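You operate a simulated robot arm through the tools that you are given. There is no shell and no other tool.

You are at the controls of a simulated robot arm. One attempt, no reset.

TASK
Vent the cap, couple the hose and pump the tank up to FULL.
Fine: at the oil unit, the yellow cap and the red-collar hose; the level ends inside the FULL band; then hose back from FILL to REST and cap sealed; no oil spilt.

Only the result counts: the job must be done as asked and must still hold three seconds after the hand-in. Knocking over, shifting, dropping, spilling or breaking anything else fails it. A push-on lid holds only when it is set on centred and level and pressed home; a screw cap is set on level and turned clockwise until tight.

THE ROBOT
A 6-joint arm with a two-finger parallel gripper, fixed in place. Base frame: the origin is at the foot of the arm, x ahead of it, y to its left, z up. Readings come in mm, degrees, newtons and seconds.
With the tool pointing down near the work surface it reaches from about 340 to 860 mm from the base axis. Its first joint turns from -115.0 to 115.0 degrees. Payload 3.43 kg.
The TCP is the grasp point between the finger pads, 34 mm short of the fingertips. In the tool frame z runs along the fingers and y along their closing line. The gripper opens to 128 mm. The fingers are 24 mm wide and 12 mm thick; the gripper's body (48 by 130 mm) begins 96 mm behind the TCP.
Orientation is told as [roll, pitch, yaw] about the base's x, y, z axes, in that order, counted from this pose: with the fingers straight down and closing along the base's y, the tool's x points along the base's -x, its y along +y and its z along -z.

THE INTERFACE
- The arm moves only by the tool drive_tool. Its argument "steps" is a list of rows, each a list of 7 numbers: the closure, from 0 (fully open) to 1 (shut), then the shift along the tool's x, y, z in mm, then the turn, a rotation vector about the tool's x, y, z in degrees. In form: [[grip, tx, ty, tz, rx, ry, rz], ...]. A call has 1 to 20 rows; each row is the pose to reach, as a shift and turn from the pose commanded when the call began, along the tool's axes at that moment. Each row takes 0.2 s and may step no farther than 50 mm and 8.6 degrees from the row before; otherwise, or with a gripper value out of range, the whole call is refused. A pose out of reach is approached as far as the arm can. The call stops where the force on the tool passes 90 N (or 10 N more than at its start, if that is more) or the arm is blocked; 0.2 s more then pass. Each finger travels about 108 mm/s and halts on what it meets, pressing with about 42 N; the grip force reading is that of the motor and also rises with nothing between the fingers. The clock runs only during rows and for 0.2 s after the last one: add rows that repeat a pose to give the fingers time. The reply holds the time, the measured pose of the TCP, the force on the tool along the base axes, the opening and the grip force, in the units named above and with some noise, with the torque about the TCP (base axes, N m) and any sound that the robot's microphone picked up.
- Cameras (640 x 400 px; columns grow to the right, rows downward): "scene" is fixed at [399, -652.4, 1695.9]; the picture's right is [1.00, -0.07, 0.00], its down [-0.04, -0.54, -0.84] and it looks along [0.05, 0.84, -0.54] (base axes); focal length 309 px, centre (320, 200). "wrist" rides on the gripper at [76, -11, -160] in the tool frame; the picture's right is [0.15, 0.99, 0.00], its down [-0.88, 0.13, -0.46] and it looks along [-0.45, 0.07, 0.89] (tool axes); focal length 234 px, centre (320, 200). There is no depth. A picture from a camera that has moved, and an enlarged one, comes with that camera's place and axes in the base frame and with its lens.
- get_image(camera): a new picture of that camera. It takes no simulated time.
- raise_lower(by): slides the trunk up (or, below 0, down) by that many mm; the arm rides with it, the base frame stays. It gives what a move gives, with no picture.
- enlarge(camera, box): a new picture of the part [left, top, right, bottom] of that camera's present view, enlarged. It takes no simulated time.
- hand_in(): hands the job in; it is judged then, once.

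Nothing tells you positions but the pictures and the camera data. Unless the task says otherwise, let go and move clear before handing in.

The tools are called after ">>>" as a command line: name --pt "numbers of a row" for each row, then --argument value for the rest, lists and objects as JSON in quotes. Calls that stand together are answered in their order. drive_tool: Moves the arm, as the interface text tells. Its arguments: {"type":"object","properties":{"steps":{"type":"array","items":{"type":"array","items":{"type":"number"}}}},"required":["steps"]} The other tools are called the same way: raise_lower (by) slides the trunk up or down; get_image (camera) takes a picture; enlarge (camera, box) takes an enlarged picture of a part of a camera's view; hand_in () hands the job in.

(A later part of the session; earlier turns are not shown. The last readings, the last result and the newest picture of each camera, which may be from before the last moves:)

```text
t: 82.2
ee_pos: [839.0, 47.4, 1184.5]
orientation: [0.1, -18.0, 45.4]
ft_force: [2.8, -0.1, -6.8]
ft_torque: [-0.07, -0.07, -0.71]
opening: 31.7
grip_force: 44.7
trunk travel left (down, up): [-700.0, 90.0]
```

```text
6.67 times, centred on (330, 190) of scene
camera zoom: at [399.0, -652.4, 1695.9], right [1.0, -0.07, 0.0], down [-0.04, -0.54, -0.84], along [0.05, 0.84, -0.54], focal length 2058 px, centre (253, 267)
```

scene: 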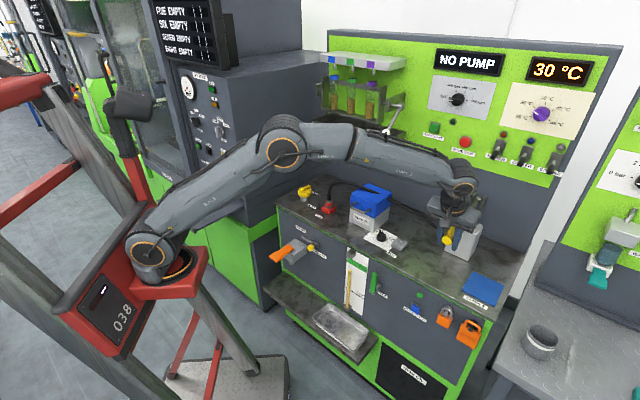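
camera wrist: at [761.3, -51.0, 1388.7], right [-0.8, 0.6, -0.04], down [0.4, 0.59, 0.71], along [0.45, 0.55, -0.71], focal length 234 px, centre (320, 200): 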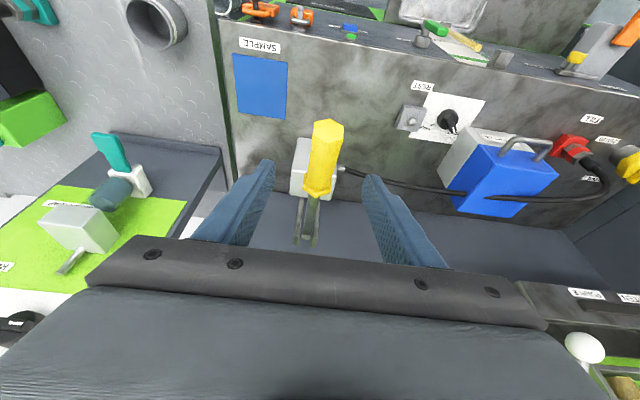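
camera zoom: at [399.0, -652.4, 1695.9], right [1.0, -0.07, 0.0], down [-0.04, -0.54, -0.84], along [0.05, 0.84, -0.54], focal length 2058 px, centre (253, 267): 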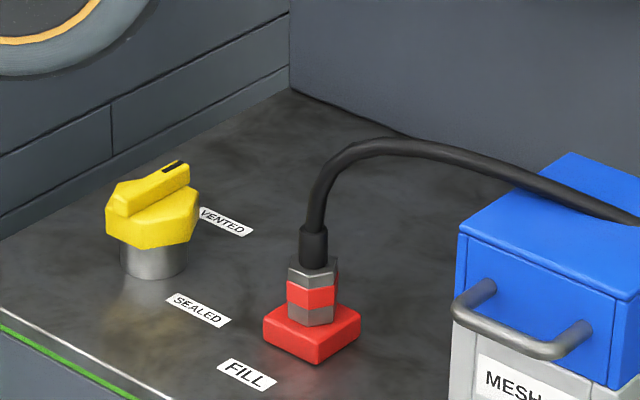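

Now at about z≈794, the bottom of the band. One more full cycle, then I'll verify the level from a second view.

>>> drive_tool --pt "1 9.0 0 14.4 0 0 0" --pt "1 17.2 0 29.8 0 0 0" --pt "1 24.4 0 46 0 0 0" --pt "1 30.4 0 62.6 0 0 0" --pt "1 35.2 0 79.6 0 0 0" --pt "1 38.8 0 96.8 0 0 0" --pt "1 41.3 0 114.2 0 0 0" --pt "1 42.4 0 131.7 0 0 0" --pt "1 42.4 0 131.7 0 0 0" --pt "1 41.3 0 114.2 0 0 0" --pt "1 38.8 0 96.8 0 0 0" --pt "1 35.2 0 79.6 0 0 0" --pt "1 30.4 0 62.6 0 0 0" --pt "1 24.4 0 46 0 0 0" --pt "1 17.2 0 29.8 0 0 0" --pt "1 9.0 0 14.4 0 0 0" --pt "1 0.3 0 0.5 0 0 0" --pt "1 0.3 0 0.5 0 0 0"

>>> enlarge --camera "scene" --box '[340, 250, 372, 280]'

>>> enlarge --camera "wrist" --box '[230, 110, 390, 250]'

>>> get_image --camera "wrist"

```text
t: 86.0
ee_pos: [839.0, 48.3, 1183.2]
orientation: [0.1, -17.9, 45.4]
ft_force: [-5.6, 4.9, -14.8]
ft_torque: [0.55, -0.95, -0.59]
opening: 31.4
grip_force: 44.9
trunk travel left (down, up): [-700.0, 90.0]
```

```text
13.33 times, centred on (356, 265) of scene
camera zoom: at [399.0, -652.4, 1695.9], right [1.0, -0.07, 0.0], down [-0.04, -0.54, -0.84], along [0.05, 0.84, -0.54], focal length 4117 px, centre (-160, -667)
```

zoom: 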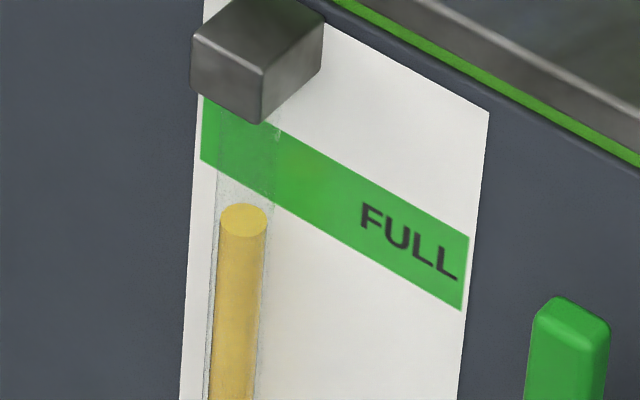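

```text
2.86 times, centred on (310, 180) of wrist
camera zoom: at [762.9, -46.5, 1310.4], right [-0.8, 0.59, -0.04], down [0.4, 0.59, 0.7], along [0.44, 0.55, -0.71], focal length 669 px, centre (349, 257)
```

zoom: 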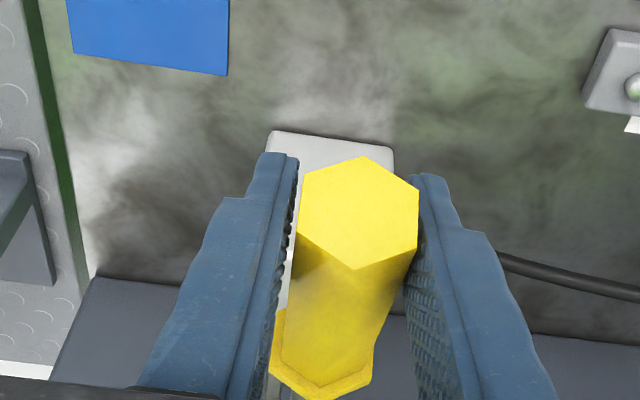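

```text
taken
camera wrist: at [762.9, -46.5, 1310.4], right [-0.8, 0.59, -0.04], down [0.4, 0.59, 0.7], along [0.44, 0.55, -0.71], focal length 234 px, centre (320, 200)
```

wrist: 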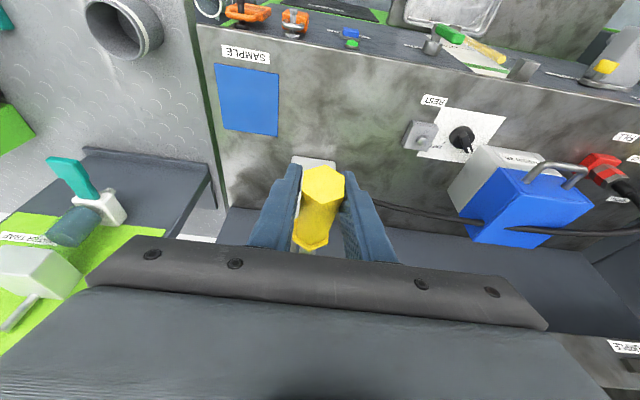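

The oil is now near z≈800 by my estimate. The gauge is visible at the top right of the wrist view, so I'll enlarge it for an independent check.

>>> enlarge --camera "wrist" --box '[440, 20, 560, 95]'

>>> enlarge --camera "scene" --box '[336, 246, 376, 316]'

```text
5.33 times, centred on (500, 58) of wrist
camera zoom: at [762.9, -46.5, 1310.4], right [-0.8, 0.59, -0.04], down [0.4, 0.59, 0.7], along [0.44, 0.55, -0.71], focal length 1249 px, centre (-640, 960)
```

zoom: 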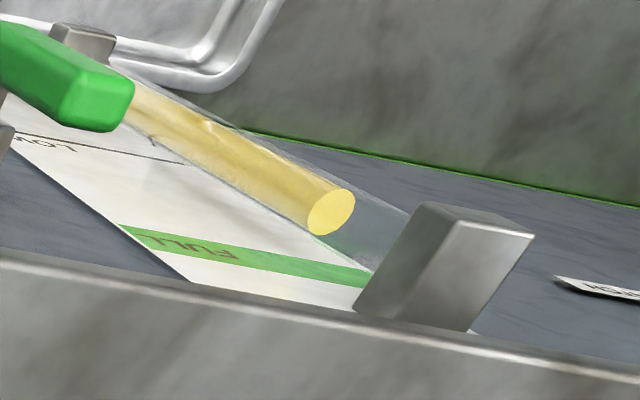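

```text
5.71 times, centred on (356, 281) of scene
camera zoom: at [399.0, -652.4, 1695.9], right [1.0, -0.07, 0.0], down [-0.04, -0.54, -0.84], along [0.05, 0.84, -0.54], focal length 1764 px, centre (114, -263)
```

zoom: 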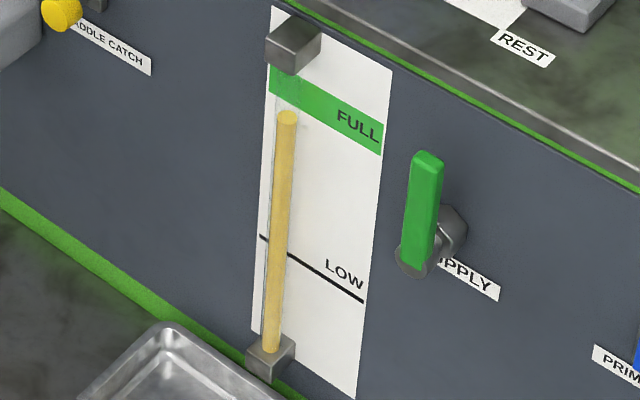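

Triangulating both views, the FULL band spans about z 796–824 and the oil is at about 798. Two more strokes (about 6.8 mm each) should put it near the centre, so first one more cycle.

>>> drive_tool --pt "1 9.0 0 14.4 0 0 0" --pt "1 17.0 0 29.6 0 0 0" --pt "1 24.1 0 45.6 0 0 0" --pt "1 30.1 0 62.1 0 0 0" --pt "1 34.9 0 79.1 0 0 0" --pt "1 38.5 0 96.3 0 0 0" --pt "1 41.0 0 113.7 0 0 0" --pt "1 42.1 0 131.2 0 0 0" --pt "1 42.1 0 131.2 0 0 0" --pt "1 41.0 0 113.7 0 0 0" --pt "1 38.5 0 96.3 0 0 0" --pt "1 34.9 0 79.1 0 0 0" --pt "1 30.1 0 62.1 0 0 0" --pt "1 24.1 0 45.6 0 0 0" --pt "1 17.0 0 29.6 0 0 0" --pt "1 9.0 0 14.4 0 0 0" --pt "1 1.0 0 1.5 0 0 0" --pt "1 1.0 0 1.5 0 0 0"

>>> enlarge --camera "scene" --box '[340, 250, 372, 280]'

>>> enlarge --camera "wrist" --box '[440, 20, 560, 95]'

>>> enlarge --camera "wrist" --box '[230, 110, 390, 250]'

```text
t: 89.8
ee_pos: [837.3, 47.2, 1177.3]
orientation: [0.4, -17.6, 45.3]
ft_force: [-6.9, -9.0, -37.7]
ft_torque: [-0.1, -0.23, -0.94]
opening: 31.6
grip_force: 45.6
trunk travel left (down, up): [-700.0, 90.0]
```

```text
13.33 times, centred on (356, 265) of scene
camera zoom: at [399.0, -652.4, 1695.9], right [1.0, -0.07, 0.0], down [-0.04, -0.54, -0.84], along [0.05, 0.84, -0.54], focal length 4117 px, centre (-160, -667)
```

zoom: 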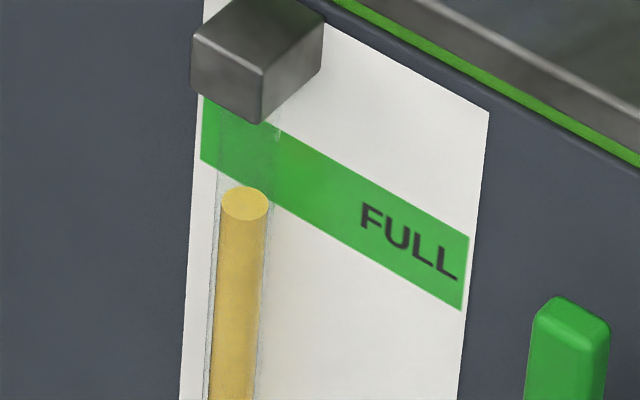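

```text
5.33 times, centred on (500, 58) of wrist
camera zoom: at [762.9, -47.1, 1306.1], right [-0.8, 0.59, -0.04], down [0.4, 0.59, 0.7], along [0.44, 0.55, -0.71], focal length 1249 px, centre (-640, 960)
```

zoom: 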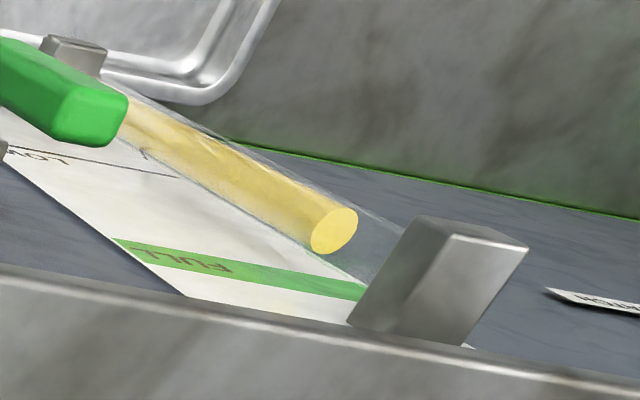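

```text
2.86 times, centred on (310, 180) of wrist
camera zoom: at [762.9, -47.1, 1306.1], right [-0.8, 0.59, -0.04], down [0.4, 0.59, 0.7], along [0.44, 0.55, -0.71], focal length 669 px, centre (349, 257)
```

zoom: 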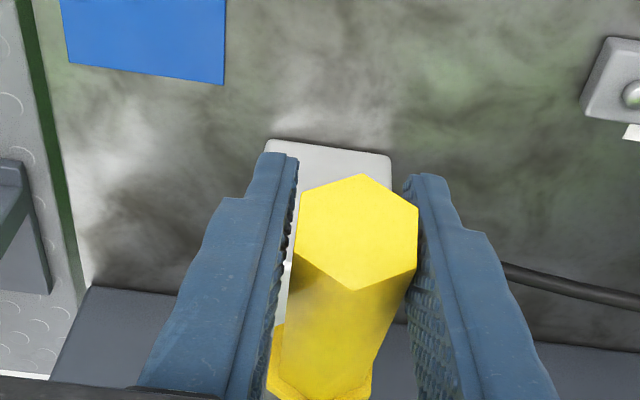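

The oil is now near z≈805. The grip has crept on the handle, so I'll release and recentre before the last stroke.

>>> drive_tool --pt "0.85 0 0 0 0 0 0" --pt "0.6 0 0 0 0 0 0" --pt "0.6 0 0 0 0 0 0"

>>> enlarge --camera "wrist" --box '[230, 110, 390, 250]'

>>> enlarge --camera "scene" --box '[430, 160, 510, 230]'

```text
t: 90.7
ee_pos: [838.4, 47.4, 1185.1]
orientation: [-0.2, -18.0, 45.4]
ft_force: [0.4, -0.1, -0.7]
ft_torque: [-0.04, 0.0, -0.01]
opening: 51.3
grip_force: 0.0
trunk travel left (down, up): [-700.0, 90.0]
```

```text
2.86 times, centred on (310, 180) of wrist
camera zoom: at [761.9, -46.2, 1311.8], right [-0.8, 0.6, -0.05], down [0.39, 0.59, 0.71], along [0.45, 0.55, -0.71], focal length 669 px, centre (349, 257)
```

zoom: 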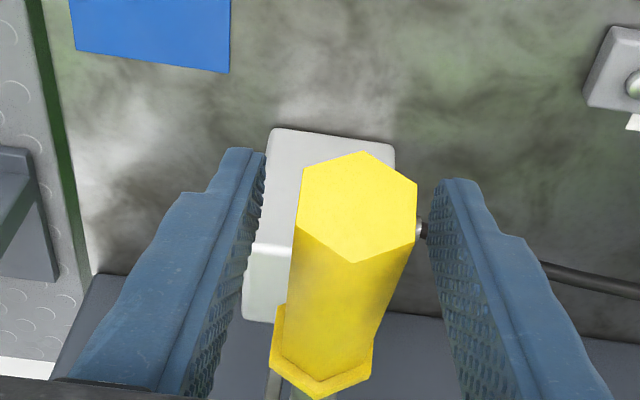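

```text
5.71 times, centred on (470, 195) of scene
camera zoom: at [399.0, -652.4, 1695.9], right [1.0, -0.07, 0.0], down [-0.04, -0.54, -0.84], along [0.05, 0.84, -0.54], focal length 1764 px, centre (-537, 229)
```

zoom: 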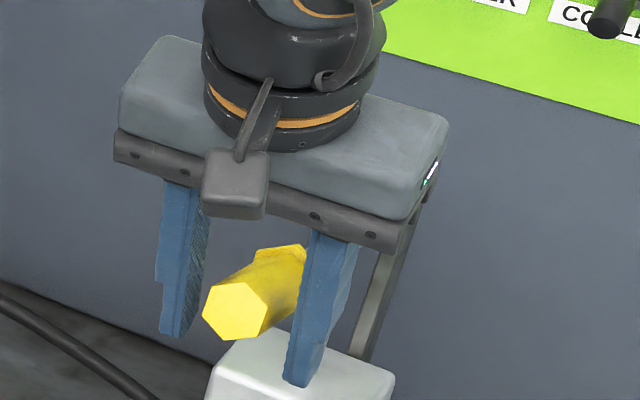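

The handle is centred again at its upper position. I'll regrip and make a slightly shorter last stroke to land mid-band, then return the lever up.

>>> drive_tool --pt "0.85 0 0 1 0 0 0" --pt "1 0 0 1 0 0 0" --pt "1 0 0 1 0 0 0" --pt "1 9.0 0 14.4 0 0 0" --pt "1 17.0 0 29.6 0 0 0" --pt "1 24.1 0 45.6 0 0 0" --pt "1 30.1 0 62.1 0 0 0" --pt "1 34.9 0 79.1 0 0 0" --pt "1 38.5 0 96.3 0 0 0" --pt "1 39.9 0 106 0 0 0" --pt "1 39.9 0 106 0 0 0"

>>> enlarge --camera "scene" --box '[340, 250, 372, 280]'

```text
t: 93.0
ee_pos: [834.6, 43.8, 1071.6]
orientation: [0.0, -17.9, 45.5]
ft_force: [-6.4, 1.0, 6.6]
ft_torque: [0.55, -0.49, -1.2]
opening: 31.1
grip_force: 44.5
trunk travel left (down, up): [-700.0, 90.0]
```

```text
13.33 times, centred on (356, 265) of scene
camera zoom: at [399.0, -652.4, 1695.9], right [1.0, -0.07, 0.0], down [-0.04, -0.54, -0.84], along [0.05, 0.84, -0.54], focal length 4117 px, centre (-160, -667)
```

zoom: 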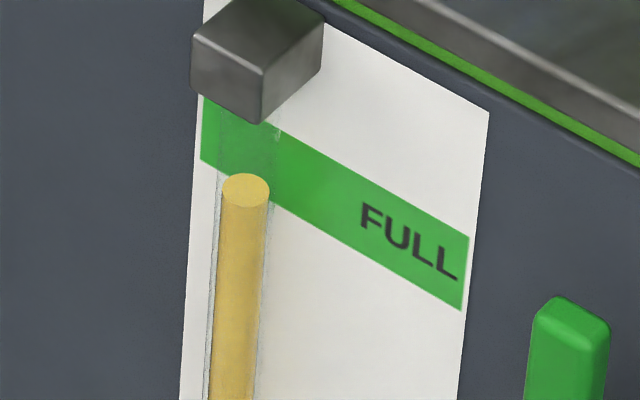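

The oil now sits near mid-band (z≈811 against 796–824). I'll bring the lever back up and let go of it.

>>> drive_tool --pt "1 -1.4 0 -10 0 0 0" --pt "1 -5 0 -27 0 0 0" --pt "1 -9.8 0 -44 0 0 0" --pt "1 -15.8 0 -60.5 0 0 0" --pt "1 -22.9 0 -76.5 0 0 0" --pt "1 -30.9 0 -91.6 0 0 0" --pt "1 -38.5 0 -103.5 0 0 0" --pt "1 -38.5 0 -103.5 0 0 0" --pt "0.85 -38.5 0 -103.5 0 0 0" --pt "0.6 -38.5 0 -103.5 0 0 0" --pt "0.5 -38.5 0 -103.5 0 0 0" --pt "0.5 -38.5 0 -103.5 0 0 0"

>>> enlarge --camera "scene" --box '[430, 160, 510, 230]'

>>> enlarge --camera "scene" --box '[340, 250, 372, 280]'

>>> enlarge --camera "wrist" --box '[440, 20, 560, 95]'

```text
t: 95.7
ee_pos: [838.1, 48.4, 1181.1]
orientation: [0.0, -17.9, 45.4]
ft_force: [0.0, 0.0, 0.5]
ft_torque: [-0.03, 0.01, 0.0]
opening: 64.0
grip_force: 0.0
trunk travel left (down, up): [-700.0, 90.0]
```

```text
5.71 times, centred on (470, 195) of scene
camera zoom: at [399.0, -652.4, 1695.9], right [1.0, -0.07, 0.0], down [-0.04, -0.54, -0.84], along [0.05, 0.84, -0.54], focal length 1764 px, centre (-537, 229)
```

zoom: 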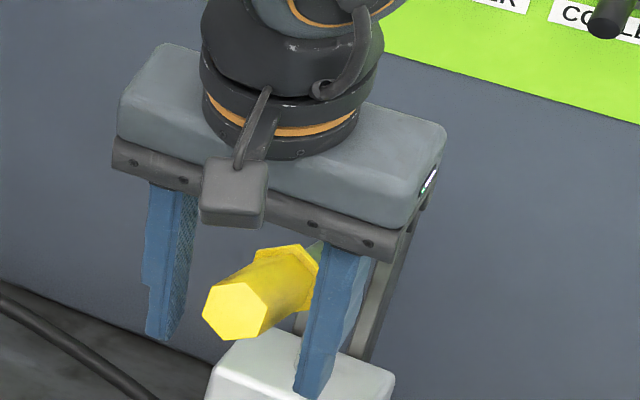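

```text
13.33 times, centred on (356, 265) of scene
camera zoom: at [399.0, -652.4, 1695.9], right [1.0, -0.07, 0.0], down [-0.04, -0.54, -0.84], along [0.05, 0.84, -0.54], focal length 4117 px, centre (-160, -667)
```

zoom: 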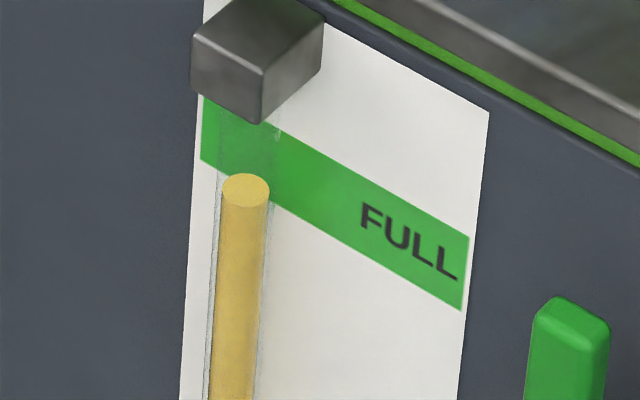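

```text
5.33 times, centred on (500, 58) of wrist
camera zoom: at [762.0, -46.5, 1307.9], right [-0.8, 0.59, -0.05], down [0.4, 0.59, 0.71], along [0.45, 0.55, -0.71], focal length 1249 px, centre (-640, 960)
```

zoom: 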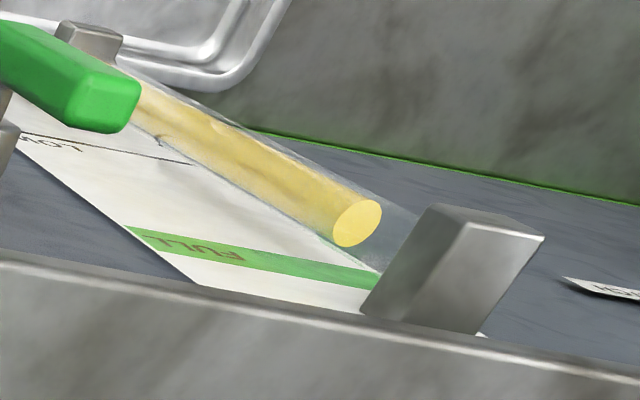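

Combining both views puts the level about 60 % up the FULL band, which leaves good margin on both sides. Now I'll rise off the handle, level the tool and go back toward FILL.

>>> drive_tool --pt "0.4 -7.7 0 -24 0 0 0" --pt "0.4 -15.5 0 -47.5 0 0 0" --pt "0.4 -23.2 0 -71.3 0 0 0" --pt "0.4 -16.5 40.5 -84 0 4.5 0" --pt "0.4 -9.7 81 -97 0 9 0" --pt "0.4 -3 121.4 -109.7 0 13.5 0" --pt "0.4 3.7 161.9 -122.5 0 18 0" --pt "0.4 10.4 202.3 -135.4 0 18 0" --pt "0.4 17.2 242.8 -148.2 0 18 0" --pt "0.4 23.9 283.2 -161 0 18 0" --pt "0.4 30.6 323.7 -173.8 0 18 0" --pt "0.4 30.6 323.7 -173.8 0 18 0"

>>> get_image --camera "scene"

```text
t: 98.2
ee_pos: [548.4, 213.6, 1333.1]
orientation: [0.0, 0.1, 45.4]
ft_force: [-0.2, 0.3, 0.0]
ft_torque: [0.01, -0.01, -0.03]
opening: 76.7
grip_force: 0.1
trunk travel left (down, up): [-700.0, 90.0]
```

```text
taken
```

scene: 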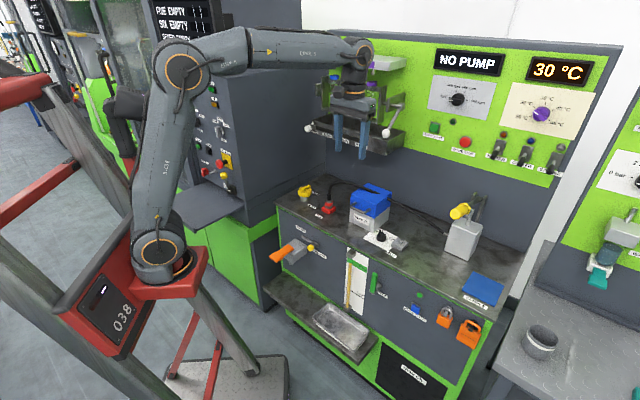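

The level and lever are fine. Lowering the trunk again and returning to hover above the hose at FILL.

>>> raise_lower --by -200

>>> drive_tool --pt "0.35 0 30 0 0 0 8" --pt "0.35 0 60 0 0 0 16" --pt "0.35 0 90 0 0 0 24" --pt "0.35 0 120 0 0 0 32" --pt "0.35 0 150 0 0 0 40" --pt "0.35 0 180 0 0 0 48" --pt "0.35 0 211 0 0 0 56" --pt "0.35 -40 211 0 0 0 64" --pt "0.35 -80 211 0 0 0 72" --pt "0.35 -115 211 0 0 0 80" --pt "0.35 -145 211 0 0 0 88" --pt "0.35 -160 211 0 0 0 90" --pt "0.35 -160 211 0 0 0 90"

>>> enlarge --camera "wrist" --box '[240, 90, 400, 190]'

>>> enlarge --camera "scene" --box '[280, 120, 400, 220]'

```text
t: 100.4
ee_pos: [548.8, 215.5, 1136.7]
orientation: [0.0, 0.0, 45.4]
ft_force: [0.4, -0.1, -0.5]
ft_torque: [0.0, 0.0, 0.02]
opening: 77.0
grip_force: 0.0
trunk travel left (down, up): [-500.0, 290.0]
```

```text
t: 103.2
ee_pos: [511.6, 476.2, 1135.4]
orientation: [0.0, 0.1, -44.6]
ft_force: [-0.7, -0.3, -0.4]
ft_torque: [0.0, -0.01, 0.02]
opening: 83.1
grip_force: 0.0
trunk travel left (down, up): [-500.0, 290.0]
```

```text
4.00 times, centred on (320, 140) of wrist
camera zoom: at [450.6, 522.2, 1294.1], right [0.59, 0.81, 0.0], down [0.72, -0.53, 0.46], along [0.37, -0.27, -0.89], focal length 937 px, centre (320, 440)
```

zoom: 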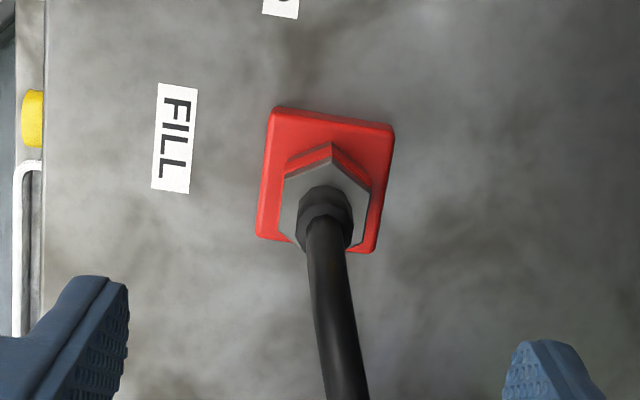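

```text
4.00 times, centred on (340, 170) of scene
camera zoom: at [399.0, -652.4, 1695.9], right [1.0, -0.07, 0.0], down [-0.04, -0.54, -0.84], along [0.05, 0.84, -0.54], focal length 1235 px, centre (240, 320)
```

zoom: 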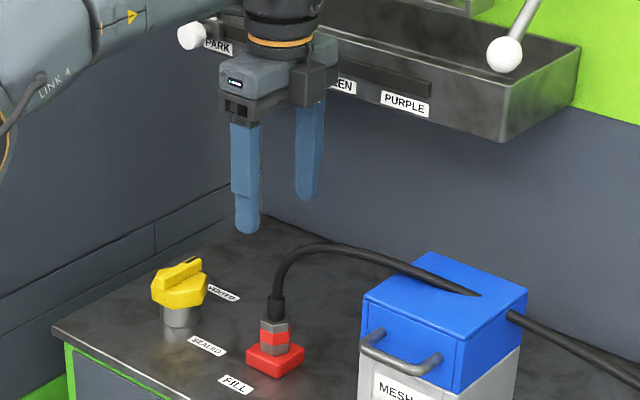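

Aligned over the hose. Descending to the same grip height as before.

>>> drive_tool --pt "0.3 1.1 1.4 25 0 0 0" --pt "0.3 1.1 1.4 50 0 0 0" --pt "0.3 1.1 1.4 75 0 0 0" --pt "0.3 1.1 1.4 100 0 0 0" --pt "0.3 1.1 1.4 125 0 0 0" --pt "0.3 1.1 1.4 148 0 0 0" --pt "0.3 1.1 1.4 162 0 0 0" --pt "0.3 1.1 1.4 162 0 0 0"

>>> enlarge --camera "wrist" --box '[240, 100, 400, 220]'

```text
t: 105.0
ee_pos: [512.0, 480.0, 972.4]
orientation: [0.1, 0.0, -44.6]
ft_force: [0.5, -0.1, 0.4]
ft_torque: [0.0, -0.01, -0.07]
opening: 89.8
grip_force: 0.1
trunk travel left (down, up): [-500.0, 290.0]
```

```text
3.33 times, centred on (320, 160) of wrist
camera zoom: at [450.5, 526.1, 1132.2], right [0.59, 0.81, 0.0], down [0.72, -0.53, 0.46], along [0.37, -0.27, -0.89], focal length 781 px, centre (320, 333)
```

zoom: 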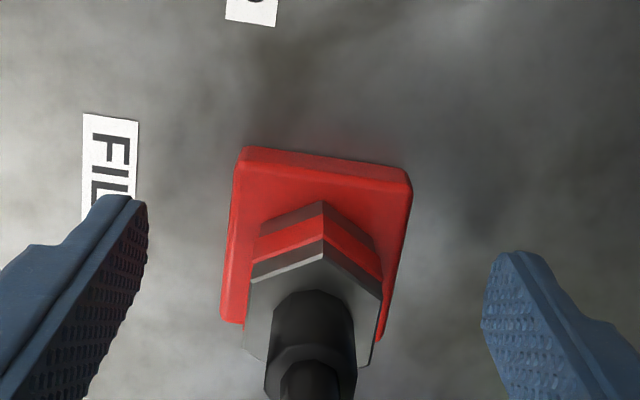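

I'm about 1.3 mm off in tool y compared with the balanced grip earlier. I'll correct that and close.

>>> drive_tool --pt "0.4 0 -1.3 0 0 0 0" --pt "0.6 0 -1.3 0 0 0 0" --pt "0.7 0 -1.3 0 0 0 0" --pt "0.85 0 -1.3 0 0 0 0" --pt "1 0 -1.3 0 0 0 0" --pt "1 0 -1.3 0 0 0 0"

```text
t: 106.4
ee_pos: [511.9, 479.2, 974.4]
orientation: [0.0, 0.1, -44.7]
ft_force: [0.3, 0.4, 0.1]
ft_torque: [0.03, -0.05, -0.02]
opening: 29.0
grip_force: 41.5
trunk travel left (down, up): [-500.0, 290.0]
```

Perfectly balanced grip. Lifting the hose straight off FILL.

>>> drive_tool --pt "1 0 0 -4 0 0 0" --pt "1 0 0 -10 0 0 0" --pt "1 0 0 -18 0 0 0" --pt "1 0 0 -35 0 0 0" --pt "1 0 0 -60 0 0 0" --pt "1 0 0 -85 0 0 0" --pt "1 0 0 -110 0 0 0" --pt "1 0 0 -135 0 0 0" --pt "1 0 0 -148 0 0 0" --pt "1 0 0 -148 0 0 0"

>>> enlarge --camera "scene" --box '[280, 130, 400, 230]'

>>> enlarge --camera "scene" --box '[340, 250, 372, 280]'

>>> enlarge --camera "wrist" --box '[256, 90, 384, 190]'

```text
t: 108.6
ee_pos: [510.1, 477.9, 1122.7]
orientation: [0.1, 0.0, -44.6]
ft_force: [0.8, -0.7, -0.8]
ft_torque: [-0.05, -0.02, -0.01]
opening: 28.9
grip_force: 41.6
trunk travel left (down, up): [-500.0, 290.0]
```

```text
4.00 times, centred on (340, 180) of scene
camera zoom: at [399.0, -652.4, 1695.9], right [1.0, -0.07, 0.0], down [-0.04, -0.54, -0.84], along [0.05, 0.84, -0.54], focal length 1235 px, centre (240, 280)
```

zoom: 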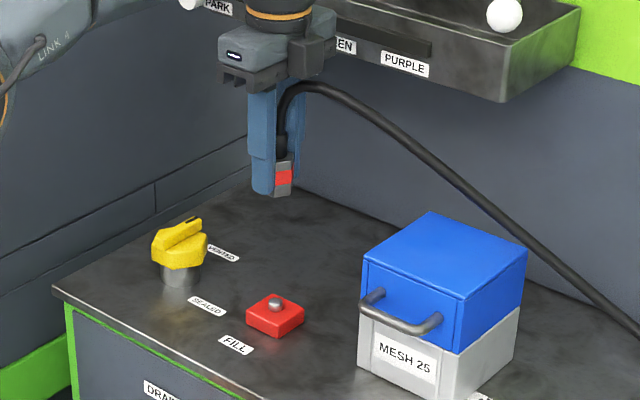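

```text
13.33 times, centred on (356, 265) of scene
camera zoom: at [399.0, -652.4, 1695.9], right [1.0, -0.07, 0.0], down [-0.04, -0.54, -0.84], along [0.05, 0.84, -0.54], focal length 4117 px, centre (-160, -667)
```

zoom: 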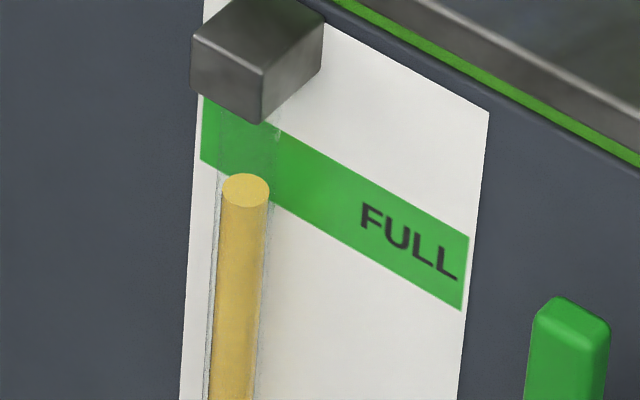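

```text
4.00 times, centred on (320, 140) of wrist
camera zoom: at [449.5, 523.6, 1280.9], right [0.59, 0.81, 0.0], down [0.72, -0.53, 0.46], along [0.37, -0.27, -0.89], focal length 937 px, centre (320, 440)
```

zoom: 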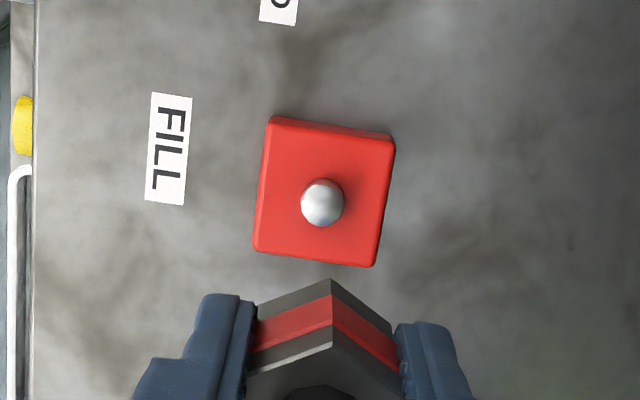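

The level is unchanged and nothing was spilt. I'll carry the hose back over the filter box to above REST.

>>> drive_tool --pt "1 -40 -0.8 -2 0 0 0" --pt "1 -82 -1.6 -2 0 0 0" --pt "1 -124 -2.4 -2 0 0 0" --pt "1 -166 -3.2 -2 0 0 0" --pt "1 -208 -4.1 -1 0 0 0" --pt "1 -250 -4.9 2 0 0 0" --pt "1 -292 -5.7 8 0 0 0" --pt "1 -325 -6.4 20 0 0 0" --pt "1 -350 -6.9 32 0 0 0" --pt "1 -355 -7 40 0 0 0" --pt "1 -355 -7 40 0 0 0"

>>> enlarge --camera "wrist" --box '[256, 90, 384, 190]'

>>> enlarge --camera "scene" --box '[360, 180, 456, 260]'

```text
t: 111.0
ee_pos: [758.5, 223.9, 1081.1]
orientation: [-0.1, 0.0, -44.6]
ft_force: [-0.4, -0.6, -0.8]
ft_torque: [-0.02, 0.03, 0.0]
opening: 28.8
grip_force: 42.2
trunk travel left (down, up): [-500.0, 290.0]
```

```text
4.00 times, centred on (320, 140) of wrist
camera zoom: at [697.3, 269.4, 1240.3], right [0.59, 0.81, 0.0], down [0.72, -0.53, 0.46], along [0.37, -0.27, -0.89], focal length 937 px, centre (320, 440)
```

zoom: 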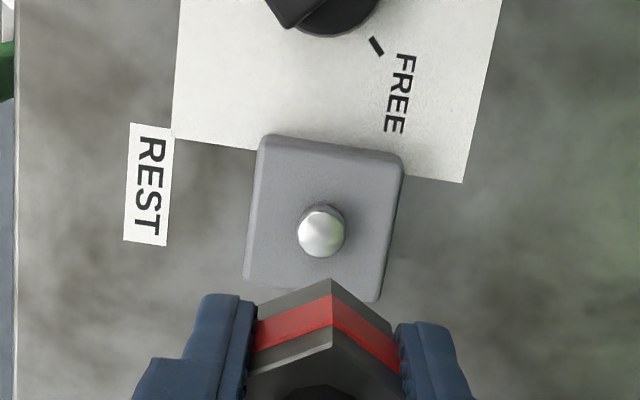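

```text
5.00 times, centred on (408, 220) of scene
camera zoom: at [399.0, -652.4, 1695.9], right [1.0, -0.07, 0.0], down [-0.04, -0.54, -0.84], along [0.05, 0.84, -0.54], focal length 1544 px, centre (-120, 100)
```

zoom: 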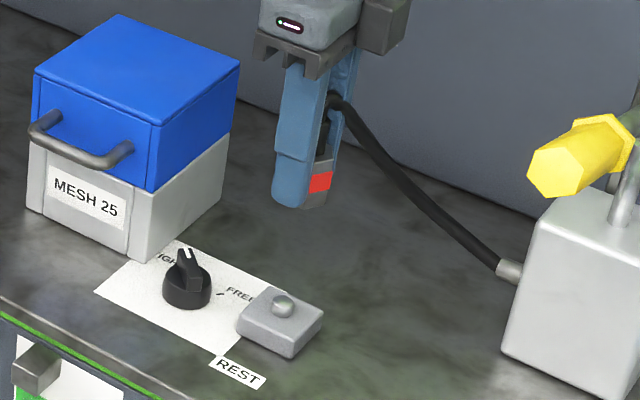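

The REST block lines up within half a millimetre. I'll descend to just above its nipple with that small correction.

>>> drive_tool --pt "1 0.4 0.3 25 0 0 0" --pt "1 0.4 0.3 50 0 0 0" --pt "1 0.4 0.3 70 0 0 0" --pt "1 0.4 0.3 82 0 0 0" --pt "1 0.4 0.3 82 0 0 0"

>>> enlarge --camera "wrist" --box '[272, 110, 368, 190]'

>>> enlarge --camera "scene" --box '[376, 210, 424, 255]'

```text
t: 112.2
ee_pos: [758.2, 225.0, 998.7]
orientation: [0.0, 0.0, -44.6]
ft_force: [0.3, -0.1, -0.5]
ft_torque: [0.04, -0.03, -0.01]
opening: 29.0
grip_force: 42.0
trunk travel left (down, up): [-500.0, 290.0]
```

```text
5.00 times, centred on (320, 150) of wrist
camera zoom: at [697.7, 270.8, 1158.1], right [0.59, 0.81, 0.0], down [0.72, -0.53, 0.46], along [0.37, -0.27, -0.89], focal length 1171 px, centre (320, 450)
```

zoom: 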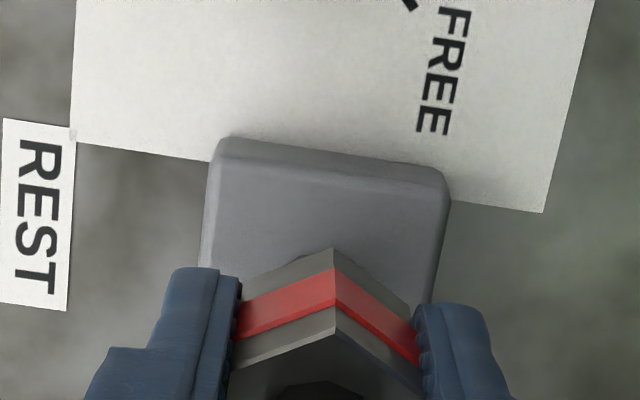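

```text
8.89 times, centred on (400, 232) of scene
camera zoom: at [399.0, -652.4, 1695.9], right [1.0, -0.07, 0.0], down [-0.04, -0.54, -0.84], along [0.05, 0.84, -0.54], focal length 2745 px, centre (-391, -89)
```

zoom: 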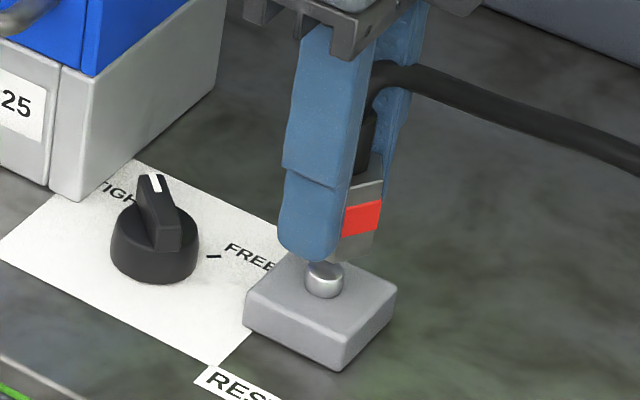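

Still aligned. I'll lower slowly onto the REST nipple while reading the force.

>>> drive_tool --pt "1 0.2 -0.3 6 0 0 0" --pt "1 0.2 -0.3 12 0 0 0" --pt "1 0.2 -0.3 17 0 0 0" --pt "1 0.2 -0.3 20 0 0 0" --pt "1 0.2 -0.3 20 0 0 0"

```text
t: 113.4
ee_pos: [758.1, 223.5, 980.1]
orientation: [0.0, 0.0, -44.7]
ft_force: [-0.2, 1.0, -0.5]
ft_torque: [-0.01, -0.02, -0.03]
opening: 28.9
grip_force: 42.3
trunk travel left (down, up): [-500.0, 290.0]
```

>>> drive_tool --pt "1 0 0 3 0 0 0" --pt "1 0 0 5 0 0 0" --pt "1 0 0 7 0 0 0" --pt "1 0 0 7 0 0 0"

>>> enlarge --camera "scene" --box '[376, 210, 424, 255]'

>>> enlarge --camera "wrist" --box '[272, 110, 368, 190]'

```text
t: 114.4
ee_pos: [758.3, 224.8, 972.9]
orientation: [0.1, 0.0, -44.6]
ft_force: [3.1, 3.3, 4.1]
ft_torque: [0.08, -0.04, 0.0]
opening: 29.1
grip_force: 41.6
trunk travel left (down, up): [-500.0, 290.0]
```

```text
8.89 times, centred on (400, 232) of scene
camera zoom: at [399.0, -652.4, 1695.9], right [1.0, -0.07, 0.0], down [-0.04, -0.54, -0.84], along [0.05, 0.84, -0.54], focal length 2745 px, centre (-391, -89)
```

zoom: 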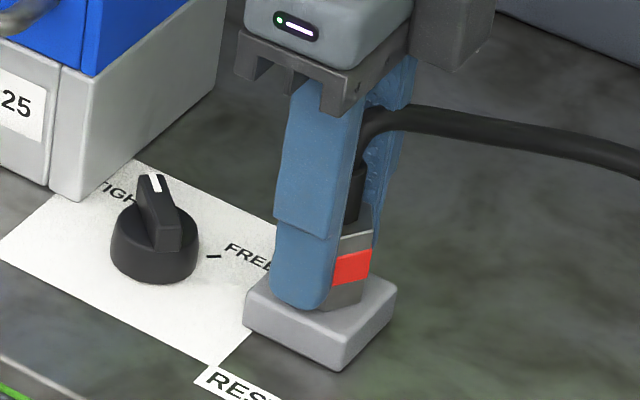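

```text
5.00 times, centred on (320, 150) of wrist
camera zoom: at [697.2, 270.0, 1132.6], right [0.59, 0.81, 0.0], down [0.72, -0.53, 0.46], along [0.37, -0.27, -0.89], focal length 1171 px, centre (320, 450)
```

zoom: 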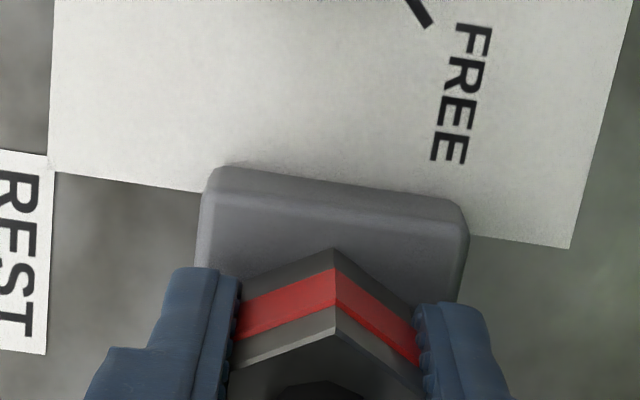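

It has reached seating height with light contact. I'll press it home and check for a firm stop.

>>> drive_tool --pt "1 0 0 1 0 0 0" --pt "1 0 0 2 0 0 0" --pt "1 0 0 2 0 0 0"

```text
t: 115.2
ee_pos: [758.2, 223.1, 972.9]
orientation: [0.3, -0.2, -44.6]
ft_force: [6.4, 4.0, 30.2]
ft_torque: [0.02, -0.04, -0.01]
opening: 28.6
grip_force: 42.7
trunk travel left (down, up): [-500.0, 290.0]
```

The coupling has a firm stop and is seated at REST. I'll ease off, open and rise clear.

>>> drive_tool --pt "1 0 0 -1 0 0 0" --pt "1 0 0 -2.2 0 0 0" --pt "0.8 0 0 -2.2 0 0 0" --pt "0.6 0 0 -2.2 0 0 0" --pt "0.4 0 0 -2.2 0 0 0" --pt "0.35 0 0 -2.2 0 0 0" --pt "0.35 0 0 -2.2 0 0 0"

>>> enlarge --camera "scene" --box '[376, 205, 440, 255]'

>>> enlarge --camera "wrist" --box '[240, 100, 400, 220]'

```text
t: 116.8
ee_pos: [757.5, 224.2, 973.3]
orientation: [0.0, 0.0, -44.6]
ft_force: [0.4, 0.2, -0.5]
ft_torque: [0.01, 0.04, 0.0]
opening: 83.1
grip_force: 0.0
trunk travel left (down, up): [-500.0, 290.0]
```

```text
8.00 times, centred on (408, 230) of scene
camera zoom: at [399.0, -652.4, 1695.9], right [1.0, -0.07, 0.0], down [-0.04, -0.54, -0.84], along [0.05, 0.84, -0.54], focal length 2470 px, centre (-384, -40)
```

zoom: 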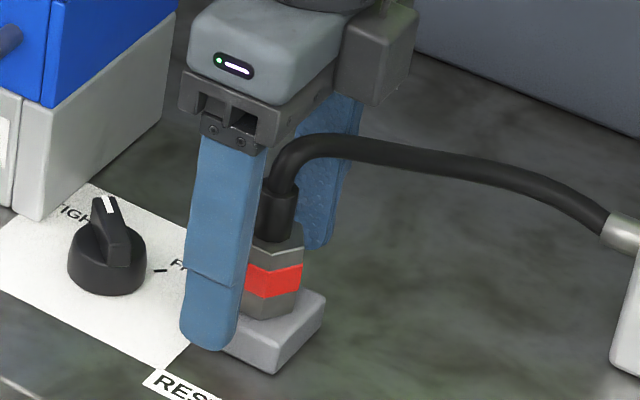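

```text
3.33 times, centred on (320, 160) of wrist
camera zoom: at [697.0, 269.8, 1131.7], right [0.59, 0.81, 0.0], down [0.72, -0.53, 0.46], along [0.37, -0.27, -0.89], focal length 781 px, centre (320, 333)
```

zoom: 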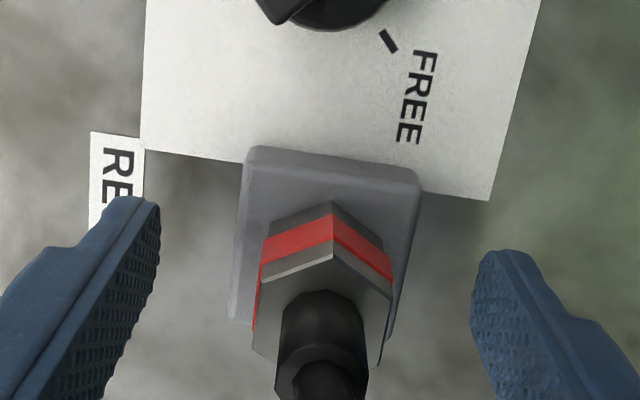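

The hose is back on REST, upright and centred. Next I'll rise, retreat and swing back toward the cap side.

>>> drive_tool --pt "0.3 0 0 -25 0 0 0" --pt "0.3 0 0 -60 0 0 0" --pt "0.3 0 0 -100 0 0 0" --pt "0.3 10 -6 -130 0 0 0" --pt "0.3 31 -19 -157 0 0 0" --pt "0.3 57 -51 -180 0 0 -8" --pt "0.3 83 -82 -203 0 0 -16" --pt "0.3 109 -114 -227 0 0 -24" --pt "0.3 153.5 -118.5 -236 0 0 -32" --pt "0.3 198 -123 -245 0 0 -40" --pt "0.3 242.5 -127.5 -254 0 0 -48" --pt "0.3 287 -132 -263 0 0 -56" --pt "0.3 331.5 -136.5 -272.5 0 0 -64" --pt "0.3 376 -141 -282 0 0 -72" --pt "0.3 376 -141 -282 0 0 -80" --pt "0.3 376 -141 -282 0 0 -88" --pt "0.3 376 -141 -282 0 0 -90" --pt "0.3 376 -141 -282 0 0 -90"

>>> get_image --camera "scene"

>>> enlarge --camera "scene" --box '[360, 200, 480, 290]'

```text
t: 120.6
ee_pos: [391.1, 387.6, 1253.5]
orientation: [0.0, 0.0, 45.5]
ft_force: [-0.1, -0.5, 0.1]
ft_torque: [0.0, 0.02, 0.02]
opening: 89.5
grip_force: 0.1
trunk travel left (down, up): [-500.0, 290.0]
```

```text
taken
```

scene: 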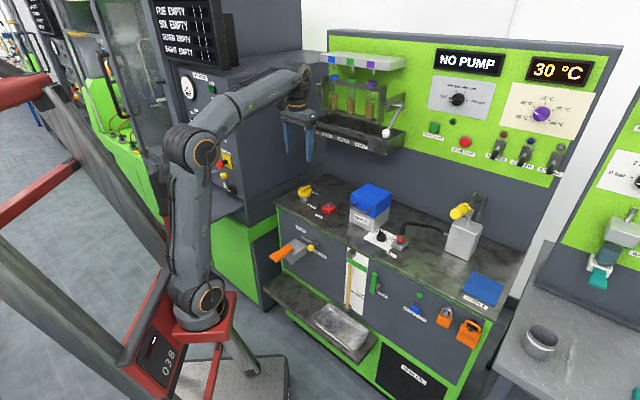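

```text
4.44 times, centred on (420, 245) of scene
camera zoom: at [399.0, -652.4, 1695.9], right [1.0, -0.07, 0.0], down [-0.04, -0.54, -0.84], along [0.05, 0.84, -0.54], focal length 1372 px, centre (-124, 0)
```

zoom: 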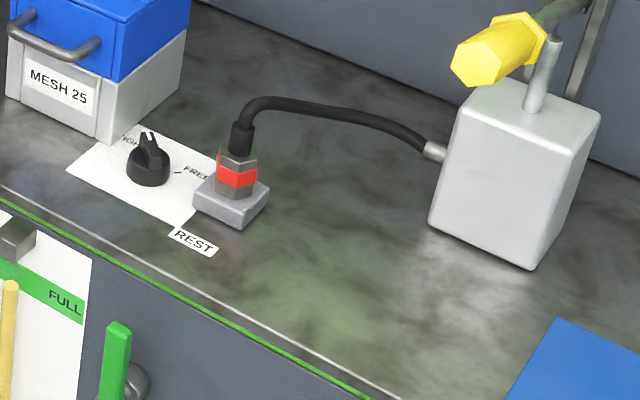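

The hose sits at REST exactly as it was at the start. Lowering the trunk and moving back over the cap.

>>> raise_lower --by -200

>>> drive_tool --pt "0.4 0 40 0 0 0 0" --pt "0.5 -30 70 0 0 0 0" --pt "0.5 -70 100 0 0 0 0" --pt "0.5 -110 120 0 0 0 0" --pt "0.5 -150 121 0 0 0 0" --pt "0.5 -150 121 0 0 0 0"

>>> enlarge --camera "wrist" --box '[240, 100, 400, 220]'

>>> enlarge --camera "scene" --box '[260, 95, 388, 215]'

```text
t: 122.8
ee_pos: [390.8, 389.0, 1055.1]
orientation: [0.0, 0.0, 45.3]
ft_force: [0.2, 0.1, 0.1]
ft_torque: [0.02, -0.04, 0.02]
opening: 89.6
grip_force: 0.0
trunk travel left (down, up): [-300.0, 490.0]
```

```text
t: 124.2
ee_pos: [410.8, 579.8, 1053.2]
orientation: [0.1, 0.1, 45.4]
ft_force: [0.0, 0.5, -0.2]
ft_torque: [0.03, 0.02, -0.01]
opening: 64.2
grip_force: 0.1
trunk travel left (down, up): [-300.0, 490.0]
```

```text
3.33 times, centred on (320, 160) of wrist
camera zoom: at [367.1, 518.2, 1212.3], right [-0.81, 0.59, 0.0], down [0.53, 0.72, 0.45], along [0.27, 0.37, -0.89], focal length 781 px, centre (320, 333)
```

zoom: 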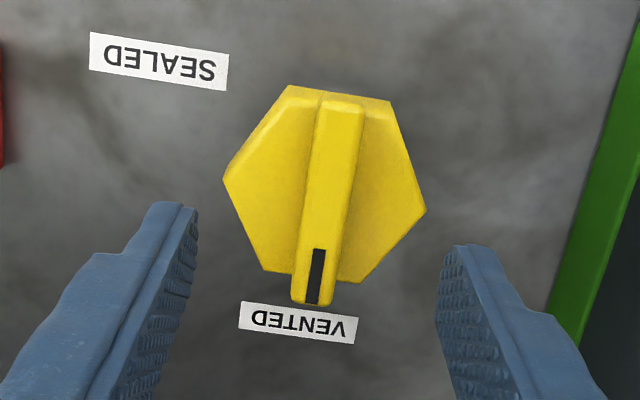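

```text
3.33 times, centred on (324, 155) of scene
camera zoom: at [399.0, -652.4, 1695.9], right [1.0, -0.07, 0.0], down [-0.04, -0.54, -0.84], along [0.05, 0.84, -0.54], focal length 1029 px, centre (307, 350)
```

zoom: 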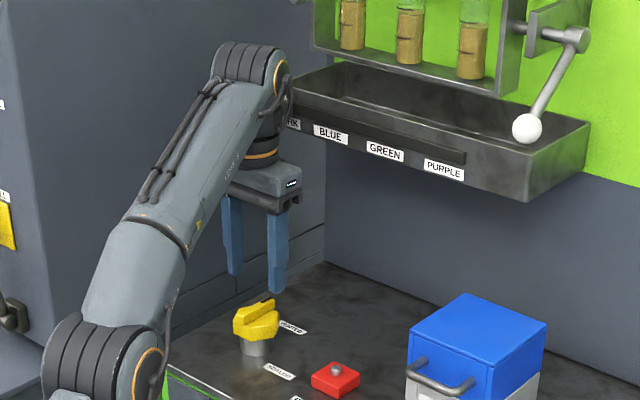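

The cap's pointer is at VENTED and aligned with the gripper. I'll lower to the earlier grip height (TCP z≈1010) and close on the bar.

>>> drive_tool --pt "0.6 0 0 10 0 0 0" --pt "0.6 0 0 22 0 0 0" --pt "0.6 0 0 34 0 0 0" --pt "0.6 0 0 42 0 0 0" --pt "0.6 0 0 42 0 0 0"

>>> enlarge --camera "wrist" --box '[240, 100, 400, 220]'

>>> enlarge --camera "scene" --box '[294, 174, 326, 199]'

```text
t: 125.4
ee_pos: [411.3, 580.2, 1014.0]
orientation: [-0.1, -0.1, 45.5]
ft_force: [1.0, 0.5, -0.9]
ft_torque: [-0.01, 0.0, 0.0]
opening: 51.3
grip_force: 0.1
trunk travel left (down, up): [-300.0, 490.0]
```

```text
3.33 times, centred on (320, 160) of wrist
camera zoom: at [366.0, 518.3, 1171.6], right [-0.81, 0.59, 0.0], down [0.53, 0.72, 0.46], along [0.27, 0.37, -0.89], focal length 781 px, centre (320, 333)
```

zoom: 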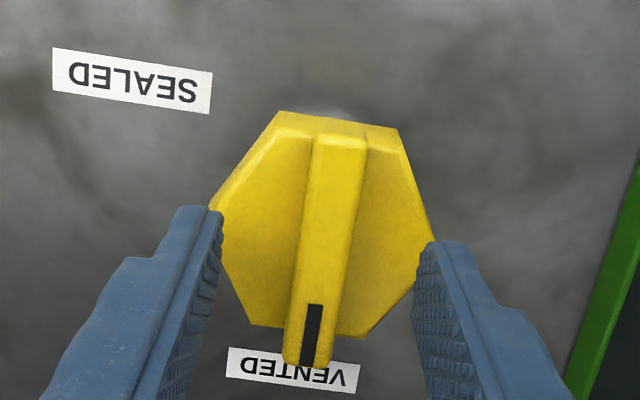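

```text
16.00 times, centred on (310, 186) of scene
camera zoom: at [399.0, -652.4, 1695.9], right [1.0, -0.07, 0.0], down [-0.04, -0.54, -0.84], along [0.05, 0.84, -0.54], focal length 4940 px, centre (480, 416)
```

zoom: 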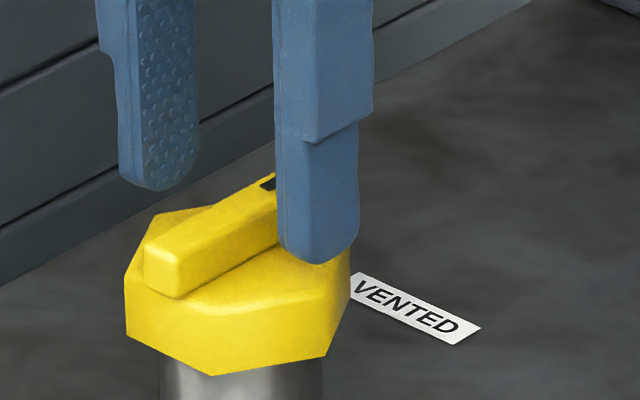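

About 3 mm higher than my earlier grip. I'll lower that much and close.

>>> drive_tool --pt "0.6 0 0 3 0 0 0" --pt "0.7 0 0 3 0 0 0" --pt "0.85 0 0 3 0 0 0" --pt "1 0 0 3 0 0 0" --pt "1 0 0 3 0 0 0" --pt "1 0 0 3 0 0 0"

>>> enlarge --camera "scene" --box '[294, 174, 326, 199]'

>>> enlarge --camera "wrist" --box '[240, 110, 400, 230]'

```text
t: 126.8
ee_pos: [409.9, 579.8, 1009.6]
orientation: [0.0, 0.0, 45.4]
ft_force: [-6.6, 7.4, -1.2]
ft_torque: [0.45, -0.07, -0.81]
opening: 13.9
grip_force: 44.9
trunk travel left (down, up): [-300.0, 490.0]
```

```text
16.00 times, centred on (310, 186) of scene
camera zoom: at [399.0, -652.4, 1695.9], right [1.0, -0.07, 0.0], down [-0.04, -0.54, -0.84], along [0.05, 0.84, -0.54], focal length 4940 px, centre (480, 416)
```

zoom: 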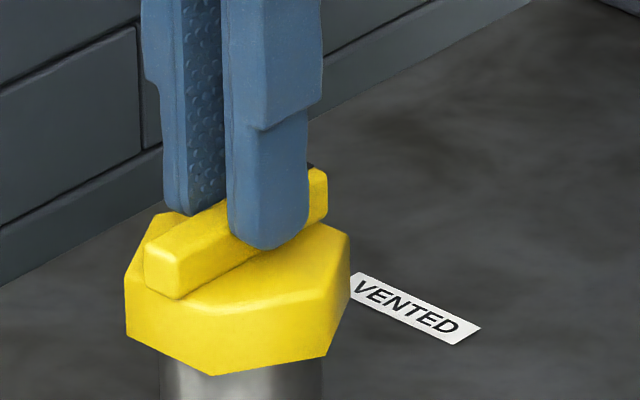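

```text
3.33 times, centred on (320, 170) of wrist
camera zoom: at [365.5, 518.7, 1168.8], right [-0.81, 0.59, 0.0], down [0.53, 0.72, 0.46], along [0.27, 0.37, -0.89], focal length 781 px, centre (320, 300)
```

zoom: 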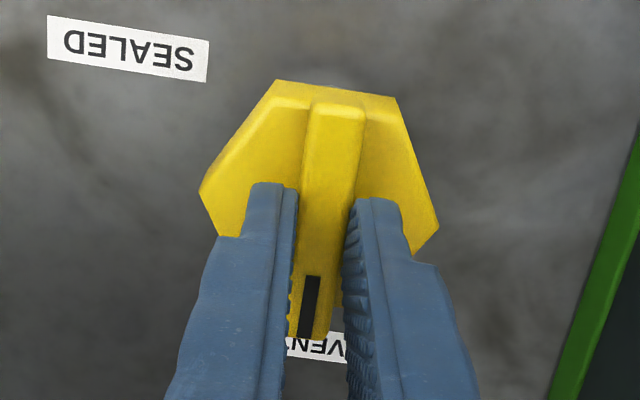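

Gripped well. Now turning clockwise toward SEALED in small steps.

>>> drive_tool --pt "1 0 0.5 0 0 0 4" --pt "1 0 0.5 0 0 0 8" --pt "1 0 0.5 0 0 0 12" --pt "1 0 0.5 0 0 0 16" --pt "1 0 0.5 0 0 0 20" --pt "1 0 0.5 0 0 0 24" --pt "1 0 0.5 0 0 0 28" --pt "1 0 0.5 0 0 0 28"

```text
t: 128.6
ee_pos: [410.4, 578.4, 1010.7]
orientation: [-0.1, 0.1, 17.4]
ft_force: [-6.6, -7.8, -13.3]
ft_torque: [-0.56, 1.49, -0.02]
opening: 13.7
grip_force: 45.3
trunk travel left (down, up): [-300.0, 490.0]
```

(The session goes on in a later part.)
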